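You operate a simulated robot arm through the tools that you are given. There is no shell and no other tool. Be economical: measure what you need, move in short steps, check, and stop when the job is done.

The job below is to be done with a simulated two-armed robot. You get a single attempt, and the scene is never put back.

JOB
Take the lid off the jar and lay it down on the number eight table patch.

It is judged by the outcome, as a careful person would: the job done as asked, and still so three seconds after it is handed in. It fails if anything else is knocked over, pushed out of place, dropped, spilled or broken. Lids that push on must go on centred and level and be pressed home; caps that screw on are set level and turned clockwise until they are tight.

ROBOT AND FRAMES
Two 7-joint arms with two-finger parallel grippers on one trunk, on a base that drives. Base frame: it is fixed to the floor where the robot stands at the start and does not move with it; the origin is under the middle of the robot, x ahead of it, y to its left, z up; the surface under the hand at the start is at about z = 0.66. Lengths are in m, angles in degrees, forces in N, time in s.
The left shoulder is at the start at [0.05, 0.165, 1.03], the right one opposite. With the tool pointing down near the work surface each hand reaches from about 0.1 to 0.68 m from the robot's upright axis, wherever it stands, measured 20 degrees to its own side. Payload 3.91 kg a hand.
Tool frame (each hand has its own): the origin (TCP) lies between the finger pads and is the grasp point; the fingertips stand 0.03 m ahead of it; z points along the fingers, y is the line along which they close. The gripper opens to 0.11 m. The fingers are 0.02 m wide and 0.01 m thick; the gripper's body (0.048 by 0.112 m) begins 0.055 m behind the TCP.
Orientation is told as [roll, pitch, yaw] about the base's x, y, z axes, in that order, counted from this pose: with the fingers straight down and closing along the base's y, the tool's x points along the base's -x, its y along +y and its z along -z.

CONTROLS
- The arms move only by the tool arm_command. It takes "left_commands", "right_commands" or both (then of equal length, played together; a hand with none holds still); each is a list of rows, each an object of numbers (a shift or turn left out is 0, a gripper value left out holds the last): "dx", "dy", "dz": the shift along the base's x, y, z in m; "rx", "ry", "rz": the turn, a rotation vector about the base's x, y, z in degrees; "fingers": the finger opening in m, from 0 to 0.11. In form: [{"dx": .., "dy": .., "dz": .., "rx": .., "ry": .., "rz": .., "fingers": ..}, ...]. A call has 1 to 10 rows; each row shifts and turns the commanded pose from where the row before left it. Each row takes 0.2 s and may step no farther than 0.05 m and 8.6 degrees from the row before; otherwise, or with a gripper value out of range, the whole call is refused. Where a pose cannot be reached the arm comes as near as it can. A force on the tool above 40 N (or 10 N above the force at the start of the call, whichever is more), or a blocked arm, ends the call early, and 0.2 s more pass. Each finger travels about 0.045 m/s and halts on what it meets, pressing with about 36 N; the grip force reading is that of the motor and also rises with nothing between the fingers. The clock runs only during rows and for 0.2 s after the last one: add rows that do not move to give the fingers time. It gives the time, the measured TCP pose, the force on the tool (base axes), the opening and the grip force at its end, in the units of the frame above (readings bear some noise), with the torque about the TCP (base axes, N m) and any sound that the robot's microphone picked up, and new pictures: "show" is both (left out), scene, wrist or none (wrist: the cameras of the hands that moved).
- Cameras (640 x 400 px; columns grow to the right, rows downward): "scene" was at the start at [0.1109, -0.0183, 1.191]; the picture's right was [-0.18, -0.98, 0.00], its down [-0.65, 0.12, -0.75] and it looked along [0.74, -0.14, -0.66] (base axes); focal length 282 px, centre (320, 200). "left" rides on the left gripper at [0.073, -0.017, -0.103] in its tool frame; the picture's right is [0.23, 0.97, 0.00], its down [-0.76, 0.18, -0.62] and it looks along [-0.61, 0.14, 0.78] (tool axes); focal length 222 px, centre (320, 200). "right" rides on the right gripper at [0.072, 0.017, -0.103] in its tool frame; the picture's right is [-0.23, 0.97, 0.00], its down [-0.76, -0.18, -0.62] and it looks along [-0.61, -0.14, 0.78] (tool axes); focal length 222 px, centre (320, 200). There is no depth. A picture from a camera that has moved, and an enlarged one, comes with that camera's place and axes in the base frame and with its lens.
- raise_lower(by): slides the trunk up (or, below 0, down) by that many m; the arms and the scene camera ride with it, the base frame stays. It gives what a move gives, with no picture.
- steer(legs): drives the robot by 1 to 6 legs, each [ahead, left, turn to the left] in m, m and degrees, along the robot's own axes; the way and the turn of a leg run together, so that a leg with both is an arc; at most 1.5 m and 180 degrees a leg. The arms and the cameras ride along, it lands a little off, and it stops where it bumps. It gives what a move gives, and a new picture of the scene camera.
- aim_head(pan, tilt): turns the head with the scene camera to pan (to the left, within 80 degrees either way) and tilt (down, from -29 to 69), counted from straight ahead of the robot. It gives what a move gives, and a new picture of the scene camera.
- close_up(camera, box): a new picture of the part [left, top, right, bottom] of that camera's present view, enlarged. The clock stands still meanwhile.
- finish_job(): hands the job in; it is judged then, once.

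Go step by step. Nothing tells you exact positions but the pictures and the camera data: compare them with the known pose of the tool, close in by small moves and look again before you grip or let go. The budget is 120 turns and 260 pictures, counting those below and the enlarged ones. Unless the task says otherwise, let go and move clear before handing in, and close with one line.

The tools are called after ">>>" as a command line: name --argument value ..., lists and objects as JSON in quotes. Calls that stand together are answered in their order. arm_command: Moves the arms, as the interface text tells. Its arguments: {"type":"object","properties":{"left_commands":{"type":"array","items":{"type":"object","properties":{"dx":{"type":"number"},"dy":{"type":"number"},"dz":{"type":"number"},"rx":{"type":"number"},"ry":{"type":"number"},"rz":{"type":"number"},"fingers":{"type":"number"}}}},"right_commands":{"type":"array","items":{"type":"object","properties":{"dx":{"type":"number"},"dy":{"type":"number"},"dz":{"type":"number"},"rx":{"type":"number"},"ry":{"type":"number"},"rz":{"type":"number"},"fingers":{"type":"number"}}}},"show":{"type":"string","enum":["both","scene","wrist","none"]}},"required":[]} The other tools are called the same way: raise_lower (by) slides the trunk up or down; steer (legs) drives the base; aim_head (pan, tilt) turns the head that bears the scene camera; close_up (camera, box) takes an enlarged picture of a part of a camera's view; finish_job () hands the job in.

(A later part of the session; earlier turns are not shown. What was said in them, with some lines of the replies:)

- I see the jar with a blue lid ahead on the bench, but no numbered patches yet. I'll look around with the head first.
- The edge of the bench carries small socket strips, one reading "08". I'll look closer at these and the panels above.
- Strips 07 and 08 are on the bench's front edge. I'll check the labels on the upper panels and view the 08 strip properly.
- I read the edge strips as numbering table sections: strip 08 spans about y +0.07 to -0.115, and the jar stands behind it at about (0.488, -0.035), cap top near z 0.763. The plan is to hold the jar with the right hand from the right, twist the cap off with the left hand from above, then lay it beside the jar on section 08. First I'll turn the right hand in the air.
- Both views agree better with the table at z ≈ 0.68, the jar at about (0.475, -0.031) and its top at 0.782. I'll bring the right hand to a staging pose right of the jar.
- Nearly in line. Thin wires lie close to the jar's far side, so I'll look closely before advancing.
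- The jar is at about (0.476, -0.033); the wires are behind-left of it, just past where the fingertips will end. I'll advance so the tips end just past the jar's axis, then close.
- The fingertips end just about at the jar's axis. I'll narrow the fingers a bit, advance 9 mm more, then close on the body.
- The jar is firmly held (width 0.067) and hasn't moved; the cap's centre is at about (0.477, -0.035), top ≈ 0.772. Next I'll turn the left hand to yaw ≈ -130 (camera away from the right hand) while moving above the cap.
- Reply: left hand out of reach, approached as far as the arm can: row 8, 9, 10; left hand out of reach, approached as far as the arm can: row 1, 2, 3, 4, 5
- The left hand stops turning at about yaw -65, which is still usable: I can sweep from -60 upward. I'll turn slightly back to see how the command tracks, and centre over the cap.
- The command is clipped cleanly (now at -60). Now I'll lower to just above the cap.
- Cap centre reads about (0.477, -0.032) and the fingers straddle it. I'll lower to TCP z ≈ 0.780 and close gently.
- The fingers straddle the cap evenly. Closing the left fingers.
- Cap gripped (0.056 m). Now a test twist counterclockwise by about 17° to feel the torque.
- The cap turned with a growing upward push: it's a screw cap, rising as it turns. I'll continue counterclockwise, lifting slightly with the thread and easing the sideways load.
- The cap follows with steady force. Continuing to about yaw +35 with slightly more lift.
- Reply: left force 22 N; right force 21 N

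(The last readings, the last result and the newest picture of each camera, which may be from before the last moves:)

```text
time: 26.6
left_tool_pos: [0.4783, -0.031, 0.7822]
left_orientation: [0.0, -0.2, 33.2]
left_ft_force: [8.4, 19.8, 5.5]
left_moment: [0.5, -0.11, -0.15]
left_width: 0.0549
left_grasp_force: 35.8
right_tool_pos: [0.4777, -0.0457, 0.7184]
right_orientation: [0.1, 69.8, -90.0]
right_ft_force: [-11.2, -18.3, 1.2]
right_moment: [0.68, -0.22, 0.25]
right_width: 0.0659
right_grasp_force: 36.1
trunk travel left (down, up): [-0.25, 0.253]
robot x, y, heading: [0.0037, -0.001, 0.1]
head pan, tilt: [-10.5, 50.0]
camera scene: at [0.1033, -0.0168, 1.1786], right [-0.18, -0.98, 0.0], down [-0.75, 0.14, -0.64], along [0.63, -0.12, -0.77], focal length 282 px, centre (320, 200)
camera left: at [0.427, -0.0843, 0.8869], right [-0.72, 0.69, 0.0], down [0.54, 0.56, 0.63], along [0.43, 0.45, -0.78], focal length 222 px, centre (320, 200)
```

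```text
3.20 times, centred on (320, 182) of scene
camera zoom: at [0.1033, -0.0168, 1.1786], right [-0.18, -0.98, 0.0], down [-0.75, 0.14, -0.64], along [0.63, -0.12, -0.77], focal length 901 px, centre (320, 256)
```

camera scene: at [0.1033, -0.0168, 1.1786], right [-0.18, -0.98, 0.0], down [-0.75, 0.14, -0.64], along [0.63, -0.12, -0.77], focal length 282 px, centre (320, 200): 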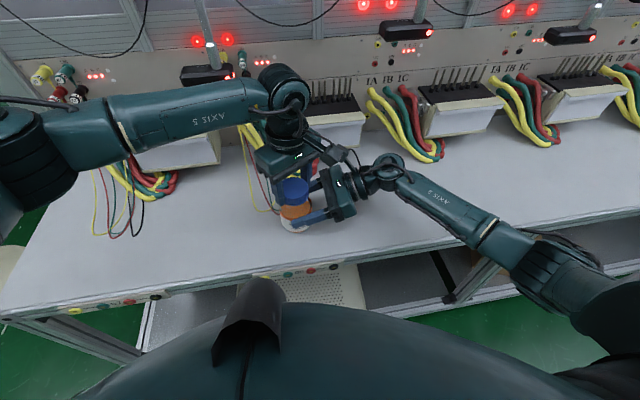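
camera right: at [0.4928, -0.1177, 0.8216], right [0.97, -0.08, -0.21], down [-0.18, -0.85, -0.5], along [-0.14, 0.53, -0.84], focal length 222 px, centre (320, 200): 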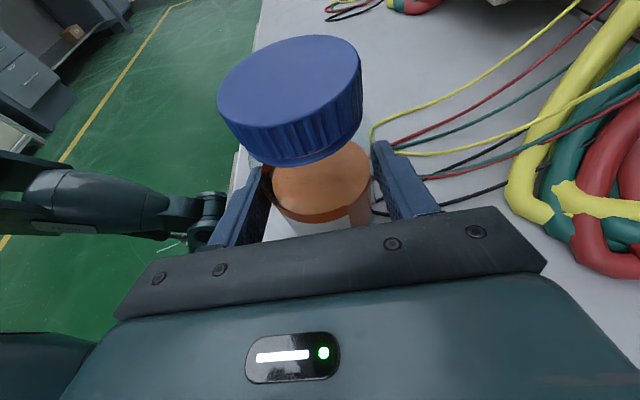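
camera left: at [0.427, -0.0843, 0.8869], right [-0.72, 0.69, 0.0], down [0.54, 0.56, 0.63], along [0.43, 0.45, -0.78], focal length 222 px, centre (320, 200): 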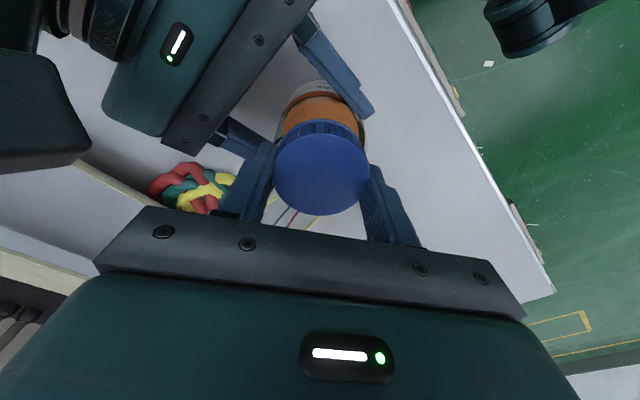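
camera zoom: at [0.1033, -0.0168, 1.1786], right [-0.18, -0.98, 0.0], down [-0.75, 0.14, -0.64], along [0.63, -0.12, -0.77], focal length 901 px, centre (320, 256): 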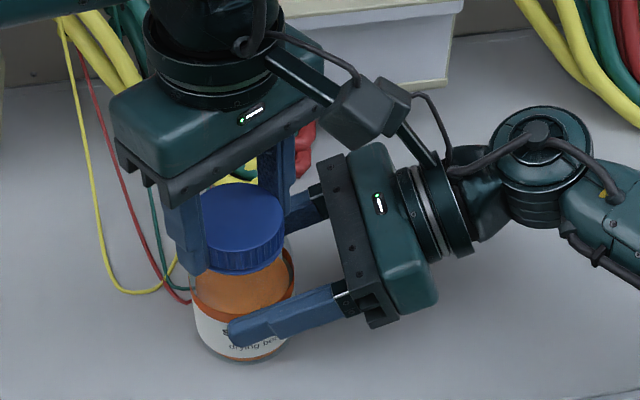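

The cap has turned about 93° and some sideways load has built up from slight eccentricity. I'll release, swing back to -60 with a narrow opening, and regrasp.

>>> arm_command --left_commands '[{"fingers": 0.07}, {}, {"dy": 0.001, "rz": -8.5}, {"rz": -8.5}, {"rz": -8.5}, {"rz": -8.5}, {"rz": -8.5}, {"rz": -8.5}, {"rz": -8.5}, {"rz": -8.5}]' --show "wrist"

>>> arm_command --left_commands '[{"rz": -8.5}, {"rz": -8.5}, {"rz": -8}, {}]' --show "wrist"

>>> close_up --camera "right" --box '[140, 0, 460, 200]'

```text
time: 28.8
left_tool_pos: [0.4783, -0.03, 0.7825]
left_orientation: [0.0, 0.0, -35.1]
left_ft_force: [0.1, 1.0, 0.1]
left_moment: [0.01, 0.02, -0.01]
left_width: 0.07
left_grasp_force: 0.1
right_tool_pos: [0.4765, -0.045, 0.7181]
right_orientation: [0.0, 70.1, -90.0]
right_ft_force: [0.4, 1.1, 0.3]
right_moment: [-0.03, -0.03, -0.02]
right_width: 0.0656
right_grasp_force: 35.8
trunk travel left (down, up): [-0.25, 0.253]
robot x, y, heading: [-0.0024, -0.0016, -0.1]
head pan, tilt: [-10.5, 50.0]
camera left: at [0.4093, -0.0023, 0.8879], right [0.38, 0.93, 0.0], down [0.72, -0.29, 0.62], along [0.58, -0.23, -0.78], focal length 222 px, centre (320, 200)
```

left: 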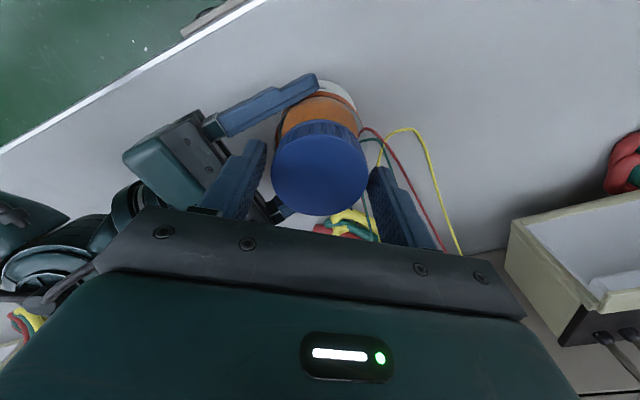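

```text
time: 29.8
left_tool_pos: [0.4789, -0.0301, 0.7834]
left_orientation: [-0.1, 0.0, -60.3]
left_ft_force: [0.2, -0.4, 0.4]
left_moment: [-0.02, 0.01, 0.0]
left_width: 0.0699
left_grasp_force: 0.0
right_tool_pos: [0.4772, -0.0444, 0.717]
right_orientation: [0.0, 70.1, -89.9]
right_ft_force: [-0.1, 0.7, 1.6]
right_moment: [-0.03, -0.08, -0.01]
right_width: 0.0659
right_grasp_force: 36.0
trunk travel left (down, up): [-0.25, 0.253]
robot x, y, heading: [0.0003, 0.0028, -0.2]
head pan, tilt: [-10.5, 50.0]
camera left: at [0.4276, 0.0239, 0.8877], right [0.73, 0.68, 0.0], down [0.53, -0.57, 0.62], along [0.42, -0.46, -0.78], focal length 222 px, centre (320, 200)
```

left: 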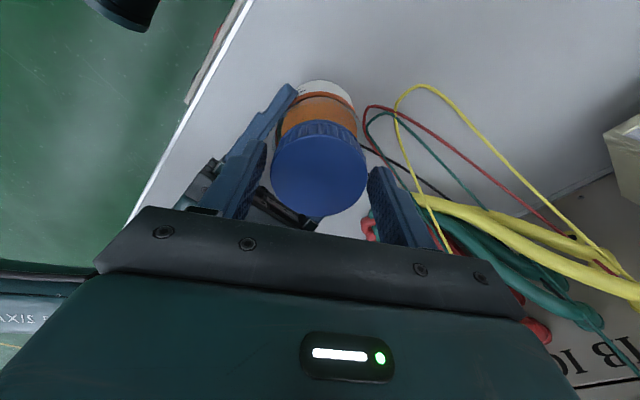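

```text
2.00 times, centred on (300, 100) of right
camera zoom: at [0.4928, -0.1176, 0.8218], right [0.97, -0.08, -0.21], down [-0.18, -0.85, -0.5], along [-0.14, 0.53, -0.84], focal length 444 px, centre (360, 400)
```

zoom: 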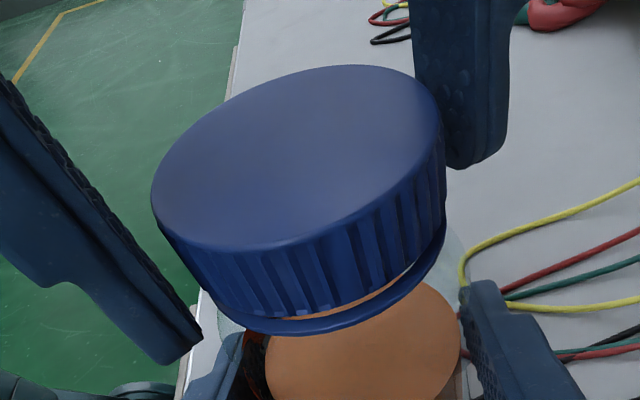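

A gap has opened above the tamper ring, so the cap is unscrewing. Regrasp, second stroke.

>>> arm_command --left_commands '[{"dx": 0.0008, "dy": 0.0004, "fingers": 0.06}, {"fingers": 0.045}, {}, {"rz": 7, "dz": 0.0002}, {"rz": 8, "dz": 0.0002}, {"rz": 8, "dz": 0.0002}, {"rz": 8, "dz": 0.0002}, {"rz": 8, "dz": 0.0002}, {"rz": 8, "dz": 0.0002}]' --show "none"

>>> arm_command --left_commands '[{"rz": 8, "dz": 0.0003}, {"rz": 8, "dz": 0.0003}, {"rz": 8, "dz": 0.0003}, {"rz": 8, "dz": 0.0003}, {"rz": 8, "dz": 0.0003}, {"rz": 8, "dz": 0.0002}]' --show "wrist"

>>> close_up --camera "right" --box '[140, 0, 460, 200]'

```text
time: 31.8
left_tool_pos: [0.4793, -0.0299, 0.7845]
left_orientation: [0.1, 0.1, -12.9]
left_ft_force: [-10.4, -1.5, -1.5]
left_moment: [0.0, 0.12, 0.0]
left_width: 0.0547
left_grasp_force: 36.0
right_tool_pos: [0.4766, -0.0451, 0.7176]
right_orientation: [0.1, 70.0, -90.0]
right_ft_force: [11.0, 1.8, 1.1]
right_moment: [-0.1, 0.5, -0.15]
right_width: 0.0657
right_grasp_force: 36.0
trunk travel left (down, up): [-0.25, 0.253]
robot x, y, heading: [0.0023, 0.0033, 0.1]
head pan, tilt: [-10.5, 50.0]
```

```text
time: 33.2
left_tool_pos: [0.4783, -0.0304, 0.7852]
left_orientation: [0.2, -0.1, 35.0]
left_ft_force: [-10.5, 3.6, -8.8]
left_moment: [0.18, 0.18, -0.04]
left_width: 0.0548
left_grasp_force: 35.9
right_tool_pos: [0.4778, -0.0457, 0.7183]
right_orientation: [0.1, 70.0, -89.9]
right_ft_force: [9.9, -2.9, 5.0]
right_moment: [0.16, 0.48, -0.2]
right_width: 0.0659
right_grasp_force: 35.7
trunk travel left (down, up): [-0.25, 0.253]
robot x, y, heading: [0.0015, -0.0016, -0.1]
head pan, tilt: [-10.5, 50.0]
camera left: at [0.4296, -0.0854, 0.8897], right [-0.75, 0.67, 0.0], down [0.52, 0.58, 0.62], along [0.41, 0.47, -0.78], focal length 222 px, centre (320, 200)
```

left: 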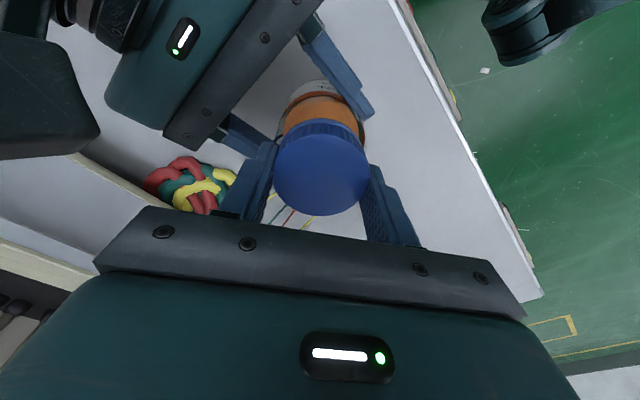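

```text
2.00 times, centred on (300, 100) of right
camera zoom: at [0.4933, -0.118, 0.822], right [0.97, -0.08, -0.21], down [-0.18, -0.85, -0.5], along [-0.14, 0.53, -0.84], focal length 444 px, centre (360, 400)
```

zoom: 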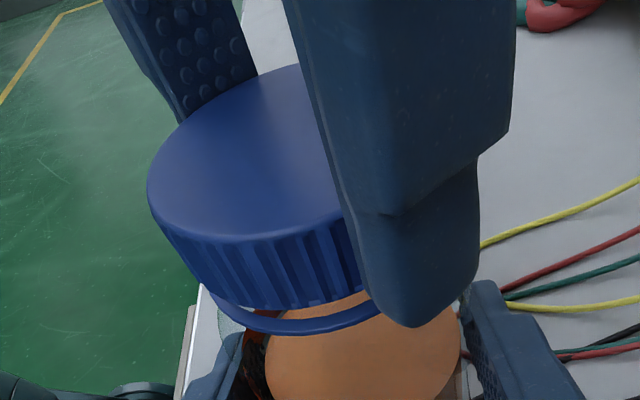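

The cap keeps rising; I'm lifting a little faster than the thread. Third stroke with less lift.

>>> arm_command --left_commands '[{"fingers": 0.07}, {}, {"rz": -8.5}, {"rz": -8.5}, {"rz": -8.5}, {"rz": -8.5}, {"rz": -8.5}, {"rz": -8.5}, {"rz": -8.5}, {"rz": -8.5}]' --show "none"

>>> arm_command --left_commands '[{"rz": -8.5}, {"rz": -8.5}, {"rz": -8}, {"dx": -0.0006, "fingers": 0.06}, {"fingers": 0.045}, {}, {"rz": 8, "dz": 0.0001}, {"rz": 8, "dz": 0.0001}, {"rz": 8, "dz": 0.0001}, {"rz": 8, "dz": 0.0001}]' --show "none"

>>> arm_command --left_commands '[{"rz": 8, "dz": 0.0001}, {"rz": 8, "dz": 0.0001}, {"rz": 8, "dz": 0.0001}, {"rz": 8, "dz": 0.0001}, {"rz": 8, "dz": 0.0001}, {"rz": 8, "dz": 0.0001}, {"rz": 8, "dz": 0.0001}, {"rz": 7, "dz": 0.0001}]' --show "none"

>>> close_up --camera "right" --box '[140, 0, 460, 200]'

```text
time: 35.4
left_tool_pos: [0.4779, -0.0294, 0.7868]
left_orientation: [0.1, 0.0, -33.2]
left_ft_force: [-0.3, 0.1, -0.2]
left_moment: [-0.01, 0.01, -0.02]
left_width: 0.0701
left_grasp_force: 0.1
right_tool_pos: [0.4767, -0.0455, 0.7183]
right_orientation: [0.0, 70.0, -89.9]
right_ft_force: [-1.8, 1.5, 3.7]
right_moment: [0.08, -0.09, 0.03]
right_width: 0.0655
right_grasp_force: 36.0
trunk travel left (down, up): [-0.25, 0.253]
robot x, y, heading: [0.0013, 0.0023, -0.2]
head pan, tilt: [-10.5, 50.0]
```

```text
time: 37.6
left_tool_pos: [0.4793, -0.031, 0.7863]
left_orientation: [0.0, -0.1, -25.9]
left_ft_force: [0.2, 0.2, -0.1]
left_moment: [0.03, -0.03, 0.0]
left_width: 0.0554
left_grasp_force: 36.3
right_tool_pos: [0.4775, -0.0447, 0.7181]
right_orientation: [0.1, 70.0, -89.7]
right_ft_force: [0.6, 0.3, 2.9]
right_moment: [-0.01, -0.14, 0.0]
right_width: 0.0658
right_grasp_force: 36.5
trunk travel left (down, up): [-0.25, 0.253]
robot x, y, heading: [-0.0017, 0.0028, 0.1]
head pan, tilt: [-10.5, 50.0]
```

```text
time: 39.4
left_tool_pos: [0.4772, -0.0298, 0.7873]
left_orientation: [0.0, -0.1, 37.2]
left_ft_force: [0.3, -0.1, -0.6]
left_moment: [0.04, -0.01, 0.0]
left_width: 0.0552
left_grasp_force: 35.8
right_tool_pos: [0.4761, -0.0452, 0.7166]
right_orientation: [0.0, 70.0, -90.0]
right_ft_force: [0.5, -2.1, 2.5]
right_moment: [-0.06, -0.15, -0.05]
right_width: 0.0656
right_grasp_force: 36.1
trunk travel left (down, up): [-0.25, 0.253]
robot x, y, heading: [0.0014, -0.0002, 0.1]
head pan, tilt: [-10.5, 50.0]
```

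```text
2.00 times, centred on (300, 100) of right
camera zoom: at [0.4927, -0.1177, 0.8218], right [0.97, -0.08, -0.21], down [-0.18, -0.85, -0.5], along [-0.14, 0.53, -0.84], focal length 444 px, centre (360, 400)
```

zoom: 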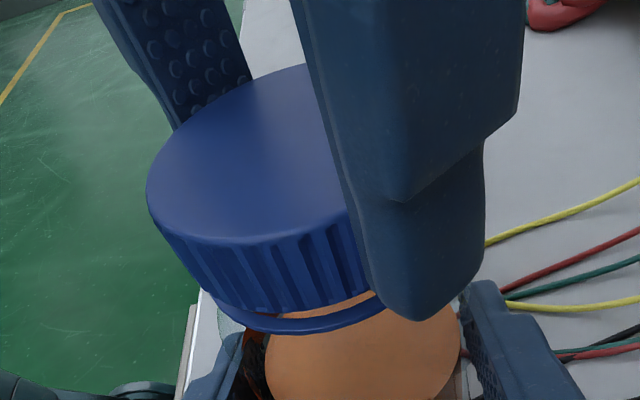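

No load is left on the cap, so it seems free of the thread. I'll lift gently and watch the force.

>>> arm_command --left_commands '[{"dz": 0.003}, {"dz": 0.004}, {"dz": 0.006}, {}]' --show "none"

>>> close_up --camera "right" --box '[140, 0, 460, 200]'

```text
time: 40.4
left_tool_pos: [0.4786, -0.03, 0.8012]
left_orientation: [0.0, 0.0, 36.9]
left_ft_force: [0.0, 0.0, 1.0]
left_moment: [0.01, -0.01, 0.0]
left_width: 0.0553
left_grasp_force: 36.1
right_tool_pos: [0.4764, -0.0445, 0.7164]
right_orientation: [0.2, 69.9, -89.9]
right_ft_force: [0.9, -2.1, 3.0]
right_moment: [-0.09, -0.13, -0.04]
right_width: 0.0655
right_grasp_force: 35.9
trunk travel left (down, up): [-0.25, 0.253]
robot x, y, heading: [-0.0056, 0.0022, 0.0]
head pan, tilt: [-10.5, 50.0]
```

```text
2.00 times, centred on (300, 100) of right
camera zoom: at [0.4927, -0.1177, 0.8217], right [0.97, -0.08, -0.21], down [-0.18, -0.85, -0.5], along [-0.14, 0.53, -0.84], focal length 444 px, centre (360, 400)
```

zoom: 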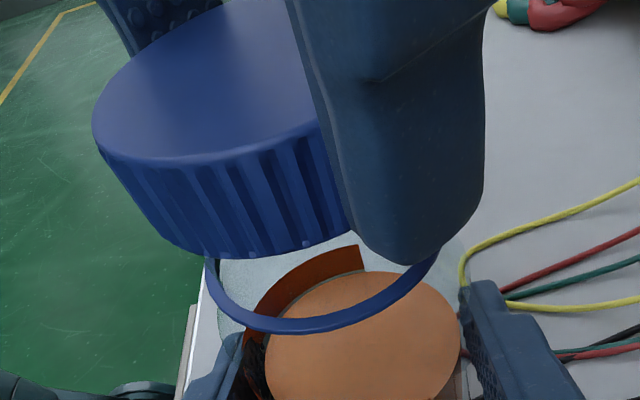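

The lid is off and clear, the tamper ring stays on the jar. I'll raise it and carry it to the free spot left-front of the jar at about (0.44, 0.05), turning back to yaw about -50.

>>> arm_command --left_commands '[{"dz": 0.02}, {"dz": 0.015, "dy": 0.01, "rz": -8.5}, {"dx": -0.005, "dy": 0.01, "rz": -8.5}, {"dx": -0.006, "dy": 0.01, "rz": -8.5}, {"dx": -0.006, "dy": 0.01, "rz": -8.5}, {"dx": -0.006, "dy": 0.01, "rz": -8.5}, {"dx": -0.006, "dy": 0.01, "rz": -8.5}, {"dx": -0.006, "dy": 0.01, "rz": -8.5}, {"dx": -0.003, "dy": 0.01, "rz": -8.5}, {"rz": -8.5}]' --show "none"

>>> arm_command --left_commands '[{"rz": -8.5, "dz": -0.02}, {"dz": -0.02}, {"dz": -0.02}, {"dz": -0.02}, {"dz": -0.015}, {}]'

```text
time: 42.6
left_tool_pos: [0.4394, 0.0488, 0.8348]
left_orientation: [0.0, 0.1, -39.7]
left_ft_force: [0.4, 0.1, 0.1]
left_moment: [-0.02, 0.0, 0.01]
left_width: 0.055
left_grasp_force: 35.6
right_tool_pos: [0.4766, -0.0453, 0.7174]
right_orientation: [-0.1, 70.0, -89.9]
right_ft_force: [0.0, -1.4, 1.8]
right_moment: [-0.01, -0.14, -0.01]
right_width: 0.0655
right_grasp_force: 35.9
trunk travel left (down, up): [-0.25, 0.253]
robot x, y, heading: [0.0015, 0.0001, -0.0]
head pan, tilt: [-10.5, 50.0]
```

```text
time: 44.0
left_tool_pos: [0.4394, 0.0496, 0.738]
left_orientation: [0.0, -0.1, -48.1]
left_ft_force: [0.3, 0.2, -0.2]
left_moment: [0.02, 0.02, 0.02]
left_width: 0.0549
left_grasp_force: 36.0
right_tool_pos: [0.4763, -0.0452, 0.7182]
right_orientation: [-0.1, 70.0, -89.9]
right_ft_force: [-0.5, -0.6, 2.7]
right_moment: [-0.05, -0.08, 0.0]
right_width: 0.0659
right_grasp_force: 36.0
trunk travel left (down, up): [-0.25, 0.253]
robot x, y, heading: [0.0011, 0.002, -0.1]
head pan, tilt: [-10.5, 50.0]
camera scene: at [0.1037, -0.017, 1.1785], right [-0.18, -0.98, 0.0], down [-0.75, 0.14, -0.64], along [0.63, -0.12, -0.77], focal length 282 px, centre (320, 200)
camera left: at [0.3789, 0.0922, 0.8432], right [0.57, 0.82, 0.0], down [0.64, -0.45, 0.62], along [0.51, -0.36, -0.78], focal length 222 px, centre (320, 200)
```

scene: 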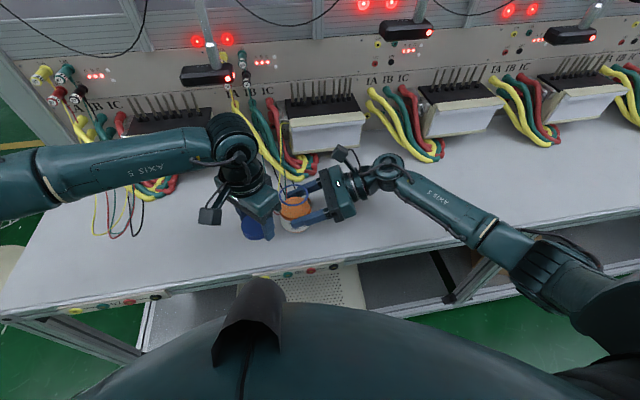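
left: 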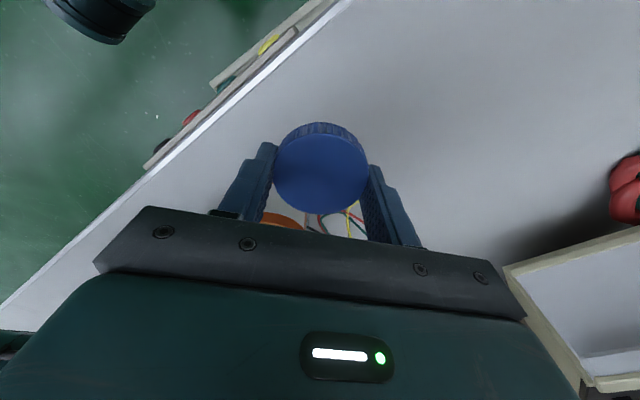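

The lid hangs level above clear tabletop right behind the 08 strip. I'll nudge it a bit toward the strip's middle and descend in small steps until contact.

>>> arm_command --left_commands '[{"dx": -0.006, "dy": -0.006, "dz": -0.01}, {"dz": -0.008}, {"dz": -0.004}, {}]' --show "none"

>>> close_up --camera "scene" --box '[180, 160, 380, 285]'

```text
time: 45.0
left_tool_pos: [0.4328, 0.0428, 0.7176]
left_orientation: [0.0, 0.0, -48.1]
left_ft_force: [0.2, 0.0, 0.1]
left_moment: [-0.01, -0.02, 0.0]
left_width: 0.0551
left_grasp_force: 36.0
right_tool_pos: [0.4762, -0.0442, 0.7171]
right_orientation: [0.0, 70.0, -89.9]
right_ft_force: [-1.0, -1.7, 1.7]
right_moment: [0.0, -0.07, -0.01]
right_width: 0.0656
right_grasp_force: 36.4
trunk travel left (down, up): [-0.25, 0.253]
robot x, y, heading: [-0.0027, -0.0032, -0.4]
head pan, tilt: [-10.5, 50.0]
```

```text
3.20 times, centred on (280, 222) of scene
camera zoom: at [0.1036, -0.017, 1.1785], right [-0.18, -0.98, 0.0], down [-0.75, 0.14, -0.64], along [0.63, -0.12, -0.77], focal length 901 px, centre (448, 128)
```

zoom: 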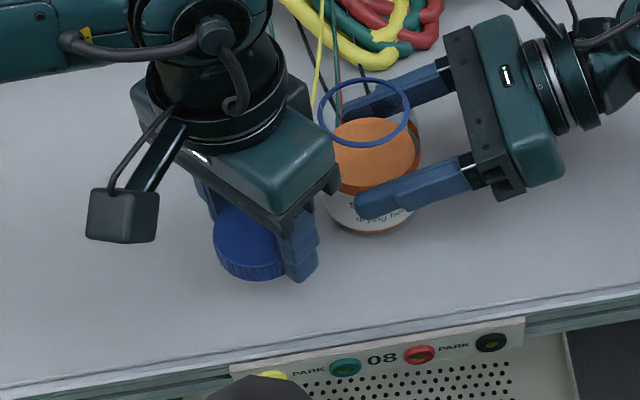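

Clear on all sides. Continuing down in small steps until the table pushes back.

>>> arm_command --left_commands '[{"dz": -0.003}, {"dz": -0.002}, {"dz": -0.002}, {}]' --show "none"

```text
time: 46.0
left_tool_pos: [0.4342, 0.0431, 0.7105]
left_orientation: [0.0, 0.0, -48.1]
left_ft_force: [-0.3, 0.2, 0.3]
left_moment: [0.0, -0.02, 0.02]
left_width: 0.055
left_grasp_force: 35.6
right_tool_pos: [0.4767, -0.0457, 0.7172]
right_orientation: [0.0, 70.0, -90.0]
right_ft_force: [-0.7, -0.7, 1.2]
right_moment: [0.0, -0.07, 0.0]
right_width: 0.0657
right_grasp_force: 36.0
trunk travel left (down, up): [-0.25, 0.253]
robot x, y, heading: [-0.0027, -0.0017, -0.1]
head pan, tilt: [-10.5, 50.0]
```

>>> arm_command --left_commands '[{"dz": -0.0015}, {"dz": -0.0015}, {"dz": -0.0015}, {}]' --show "none"

>>> close_up --camera "scene" --box '[220, 190, 320, 252]'

```text
time: 47.0
left_tool_pos: [0.4342, 0.0436, 0.7075]
left_orientation: [0.0, 0.0, -48.1]
left_ft_force: [-0.7, 0.1, 0.2]
left_moment: [-0.03, -0.01, 0.02]
left_width: 0.055
left_grasp_force: 36.0
right_tool_pos: [0.4763, -0.0458, 0.7176]
right_orientation: [0.0, 69.9, -90.0]
right_ft_force: [-0.8, -0.9, 1.6]
right_moment: [-0.04, -0.04, -0.01]
right_width: 0.0656
right_grasp_force: 36.4
trunk travel left (down, up): [-0.25, 0.253]
robot x, y, heading: [0.0012, -0.0023, 0.1]
head pan, tilt: [-10.5, 50.0]
```

```text
6.40 times, centred on (270, 221) of scene
camera zoom: at [0.1037, -0.017, 1.1785], right [-0.18, -0.98, 0.0], down [-0.75, 0.14, -0.64], along [0.63, -0.12, -0.77], focal length 1803 px, centre (640, 66)
```

zoom: 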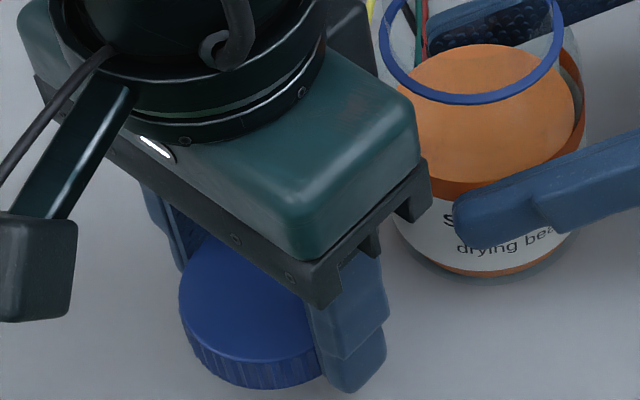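

>>> arm_command --left_commands '[{"dz": -0.0015}, {"dz": -0.0015}, {"dz": -0.0015}, {"dz": -0.0015}, {}]' --show "none"

```text
time: 48.2
left_tool_pos: [0.4343, 0.0424, 0.7018]
left_orientation: [0.0, -0.1, -48.1]
left_ft_force: [-1.4, 0.3, -0.4]
left_moment: [0.02, -0.02, -0.01]
left_width: 0.0551
left_grasp_force: 35.8
right_tool_pos: [0.478, -0.0442, 0.7162]
right_orientation: [0.0, 70.0, -90.0]
right_ft_force: [-0.1, -1.2, 0.8]
right_moment: [0.0, -0.12, 0.02]
right_width: 0.0654
right_grasp_force: 36.0
trunk travel left (down, up): [-0.25, 0.253]
robot x, y, heading: [0.0031, 0.0004, 0.1]
head pan, tilt: [-10.5, 50.0]
```

>>> arm_command --left_commands '[{"dz": -0.0015}, {"dz": -0.0015}, {"dz": -0.0015}, {"dz": -0.0015}, {}]' --show "none"

>>> close_up --camera "scene" --box '[220, 190, 320, 252]'

```text
time: 49.4
left_tool_pos: [0.4341, 0.0442, 0.6942]
left_orientation: [0.0, 0.0, -48.1]
left_ft_force: [0.5, 0.1, 0.4]
left_moment: [0.05, 0.02, 0.03]
left_width: 0.055
left_grasp_force: 36.6
right_tool_pos: [0.4768, -0.0451, 0.7166]
right_orientation: [0.1, 70.0, -89.9]
right_ft_force: [-0.3, -1.3, 1.8]
right_moment: [-0.03, -0.09, -0.06]
right_width: 0.0654
right_grasp_force: 36.4
trunk travel left (down, up): [-0.25, 0.253]
robot x, y, heading: [0.0011, -0.0037, -0.2]
head pan, tilt: [-10.5, 50.0]
```

```text
6.40 times, centred on (270, 221) of scene
camera zoom: at [0.1037, -0.017, 1.1785], right [-0.18, -0.98, 0.0], down [-0.75, 0.14, -0.64], along [0.63, -0.12, -0.77], focal length 1803 px, centre (640, 66)
```

zoom: 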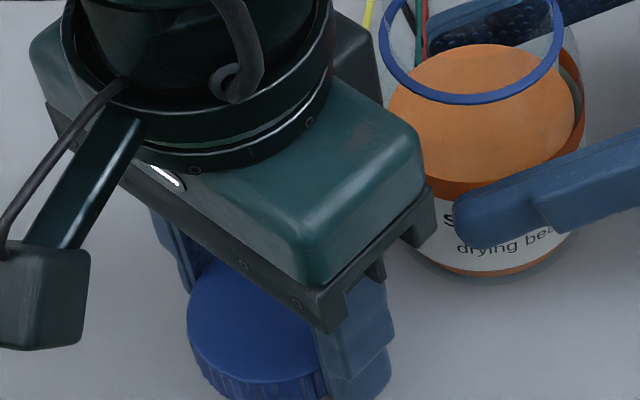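

>>> arm_command --left_commands '[{"dz": -0.001}, {"dz": -0.001}, {"dz": -0.001}, {}]' --show "none"

>>> close_up --camera "scene" --box '[220, 205, 320, 267]'

```text
time: 50.4
left_tool_pos: [0.4334, 0.0427, 0.6926]
left_orientation: [0.0, 0.0, -48.1]
left_ft_force: [-0.3, -0.5, 0.6]
left_moment: [-0.02, 0.0, 0.01]
left_width: 0.0552
left_grasp_force: 36.0
right_tool_pos: [0.4769, -0.0452, 0.7168]
right_orientation: [0.1, 69.9, -90.0]
right_ft_force: [0.1, -1.3, 1.5]
right_moment: [-0.07, -0.11, -0.03]
right_width: 0.0656
right_grasp_force: 36.0
trunk travel left (down, up): [-0.25, 0.253]
robot x, y, heading: [0.0027, -0.0021, 0.1]
head pan, tilt: [-10.5, 50.0]
```

```text
6.40 times, centred on (270, 236) of scene
camera zoom: at [0.1037, -0.017, 1.1785], right [-0.18, -0.98, 0.0], down [-0.75, 0.14, -0.64], along [0.63, -0.12, -0.77], focal length 1803 px, centre (640, -30)
```

zoom: 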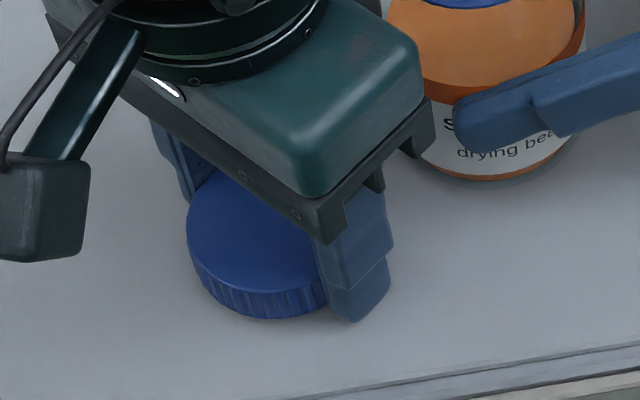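

>>> arm_command --left_commands '[{"dz": -0.001}, {"dz": -0.001}, {"dz": -0.001}, {}]' --show "none"

```text
time: 51.4
left_tool_pos: [0.4343, 0.0443, 0.6896]
left_orientation: [0.0, -0.1, -48.1]
left_ft_force: [-3.9, 4.5, 13.3]
left_moment: [0.02, 0.4, -0.12]
left_width: 0.0552
left_grasp_force: 36.0
right_tool_pos: [0.4766, -0.0449, 0.7184]
right_orientation: [0.0, 69.9, -89.9]
right_ft_force: [-0.3, 0.1, 0.3]
right_moment: [-0.02, -0.01, 0.03]
right_width: 0.0654
right_grasp_force: 36.1
trunk travel left (down, up): [-0.25, 0.253]
robot x, y, heading: [-0.0021, -0.0017, -0.1]
head pan, tilt: [-10.5, 50.0]
```

Contact at TCP z ≈ 0.690. I'll ease off half a millimetre and open, then rise.

>>> arm_command --left_commands '[{"dz": 0.0005}, {"fingers": 0.065}, {"fingers": 0.08}, {}]' --show "wrist"

>>> arm_command --left_commands '[{"dz": 0.02}, {"dz": 0.03}, {"dz": 0.04}, {"dz": 0.04, "dy": 0.02}, {"dz": 0.04, "dy": 0.04}]'

>>> close_up --camera "scene" --box '[180, 160, 380, 285]'

```text
time: 52.4
left_tool_pos: [0.4337, 0.0417, 0.6901]
left_orientation: [-0.1, -0.1, -48.2]
left_ft_force: [-6.0, -4.5, 7.8]
left_moment: [0.19, -0.08, 0.09]
left_width: 0.0767
left_grasp_force: 0.1
right_tool_pos: [0.4766, -0.0463, 0.7164]
right_orientation: [0.1, 70.0, -90.0]
right_ft_force: [-0.4, -0.2, 0.0]
right_moment: [-0.04, 0.0, 0.03]
right_width: 0.0657
right_grasp_force: 36.1
trunk travel left (down, up): [-0.25, 0.253]
robot x, y, heading: [0.0043, -0.0007, 0.1]
head pan, tilt: [-10.5, 50.0]
camera left: at [0.372, 0.0842, 0.7944], right [0.57, 0.82, 0.0], down [0.64, -0.45, 0.62], along [0.51, -0.36, -0.78], focal length 222 px, centre (320, 200)
```

left: 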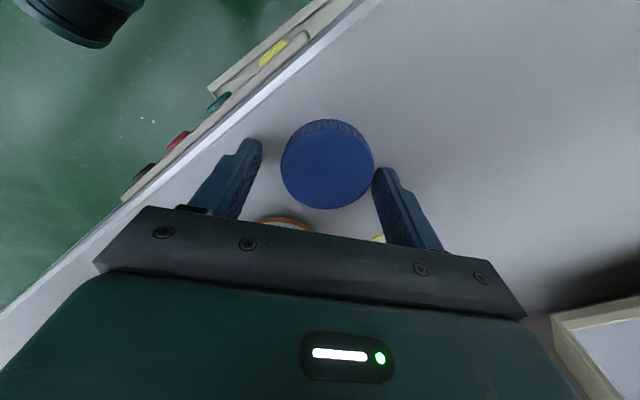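

```text
refused: row 5 steps farther than a row can; nothing moved
```

```text
3.20 times, centred on (280, 222) of scene
camera zoom: at [0.103, -0.0174, 1.1786], right [-0.18, -0.98, 0.0], down [-0.75, 0.14, -0.64], along [0.63, -0.12, -0.77], focal length 901 px, centre (448, 128)
```

zoom: 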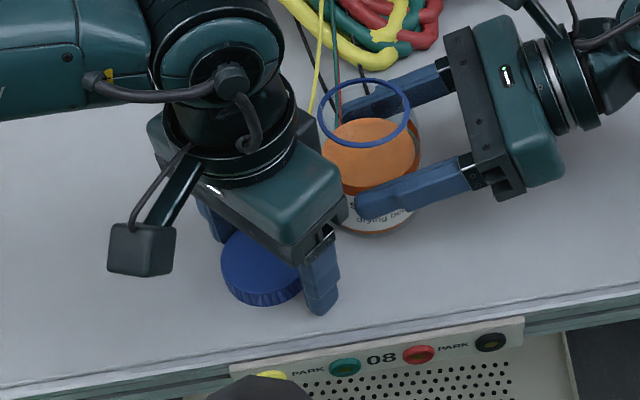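

The lid rests on the table, nearest the +x finger. I'll centre the hand around it and rise straight up.

>>> arm_command --left_commands '[{"dz": 0.001}, {"dx": 0.004, "dy": 0.0035}, {"dz": 0.004}, {"dz": 0.015}, {"dz": 0.03}, {"dz": 0.04}, {"dz": 0.04}, {"dz": 0.04}, {"dz": 0.02, "dy": 0.04}]'

>>> close_up --camera "scene" --box '[180, 160, 380, 285]'

```text
time: 54.4
left_tool_pos: [0.4384, 0.0881, 0.8806]
left_orientation: [0.0, 0.0, -48.1]
left_ft_force: [-0.3, 0.6, -0.5]
left_moment: [0.03, 0.0, 0.0]
left_width: 0.0802
left_grasp_force: 0.1
right_tool_pos: [0.4773, -0.0456, 0.7171]
right_orientation: [0.0, 70.0, -90.0]
right_ft_force: [-0.2, 1.0, 0.9]
right_moment: [0.08, -0.1, 0.04]
right_width: 0.0652
right_grasp_force: 36.2
trunk travel left (down, up): [-0.25, 0.253]
robot x, y, heading: [-0.0013, 0.0011, 0.1]
head pan, tilt: [-10.5, 50.0]
camera scene: at [0.1038, -0.0168, 1.1785], right [-0.18, -0.98, 0.0], down [-0.75, 0.14, -0.64], along [0.63, -0.12, -0.77], focal length 282 px, centre (320, 200)
camera left: at [0.3774, 0.1306, 0.9856], right [0.57, 0.82, 0.0], down [0.64, -0.45, 0.62], along [0.51, -0.36, -0.78], focal length 222 px, centre (320, 200)
```

scene: 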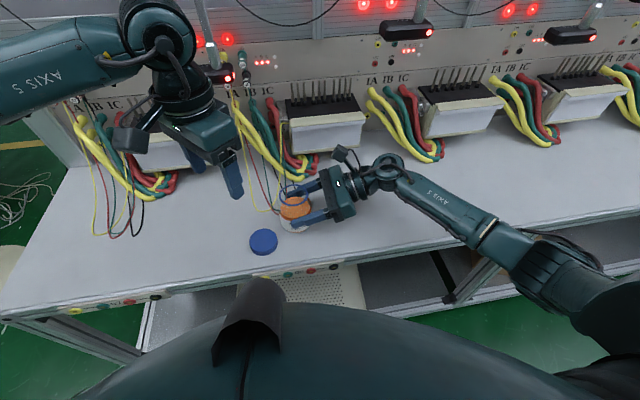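
left: 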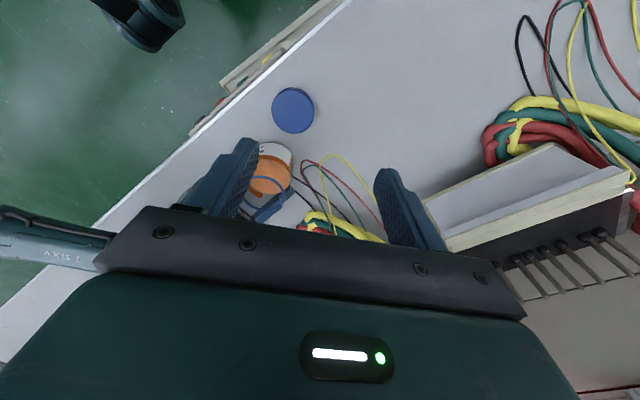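

```text
3.20 times, centred on (280, 222) of scene
camera zoom: at [0.1038, -0.0168, 1.1785], right [-0.18, -0.98, 0.0], down [-0.75, 0.14, -0.64], along [0.63, -0.12, -0.77], focal length 901 px, centre (448, 128)
```

zoom: 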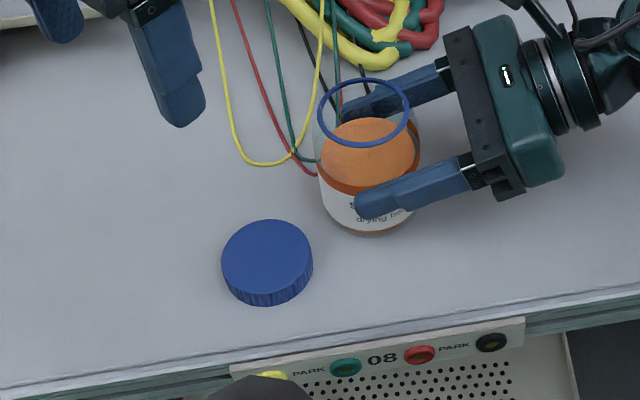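

The lid lies flat on the table just behind the 08 strip. Now I'll release the jar with the right hand and back straight out.

>>> arm_command --right_commands '[{"fingers": 0.07}, {"fingers": 0.078}, {"fingers": 0.086}, {}, {"dy": -0.02}, {"dy": -0.04}, {"dy": -0.045}, {"dy": -0.045, "dz": 0.02}, {"dy": -0.03, "dz": 0.04}]'

>>> close_up --camera "scene" --box '[180, 160, 380, 285]'

```text
time: 56.4
left_tool_pos: [0.4383, 0.0878, 0.8808]
left_orientation: [0.0, 0.1, -48.1]
left_ft_force: [-1.2, -0.4, 0.1]
left_moment: [-0.03, 0.0, 0.04]
left_width: 0.08
left_grasp_force: 0.0
right_tool_pos: [0.4746, -0.2262, 0.7774]
right_orientation: [0.1, 70.0, -89.9]
right_ft_force: [0.6, -0.5, -0.9]
right_moment: [0.02, 0.02, 0.0]
right_width: 0.0862
right_grasp_force: 0.1
trunk travel left (down, up): [-0.25, 0.253]
robot x, y, heading: [-0.0004, -0.0016, -0.1]
head pan, tilt: [-10.5, 50.0]
camera scene: at [0.1037, -0.0169, 1.1785], right [-0.18, -0.98, 0.0], down [-0.75, 0.14, -0.64], along [0.63, -0.12, -0.77], focal length 282 px, centre (320, 200)
camera right: at [0.4912, -0.2992, 0.8824], right [0.97, -0.08, -0.21], down [-0.18, -0.85, -0.5], along [-0.14, 0.53, -0.84], focal length 222 px, centre (320, 200)
```

scene: 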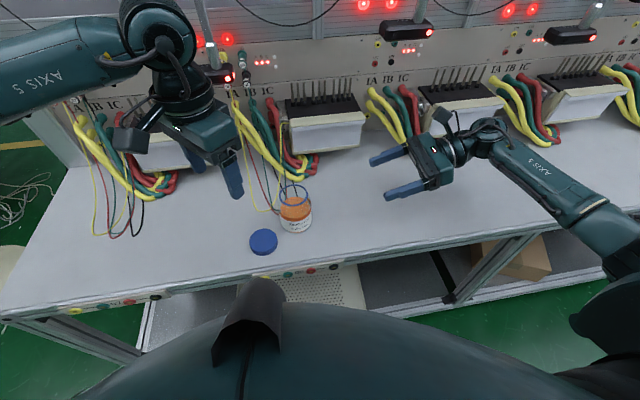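
right: 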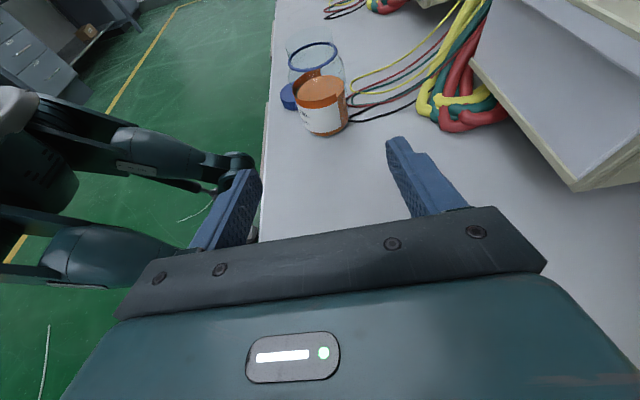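

```text
3.20 times, centred on (280, 222) of scene
camera zoom: at [0.1037, -0.0169, 1.1785], right [-0.18, -0.98, 0.0], down [-0.75, 0.14, -0.64], along [0.63, -0.12, -0.77], focal length 901 px, centre (448, 128)
```

zoom: 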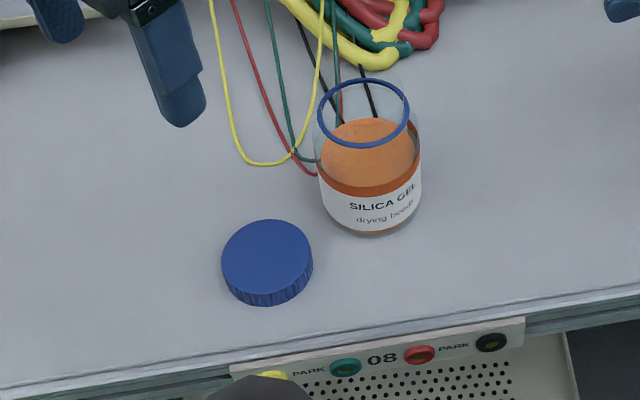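

The jar stands upright in its place and the lid lies flat on the table at number 08. Both hands are clear, so I'm handing in.

>>> finish_job

```text
The job is handed in.
```

The lid is unscrewed and lies flat on the table just behind the strip marked 08, with the jar still upright beside it. There was no separate patch marked "8", so I took the strip's number to mean that section of the table.
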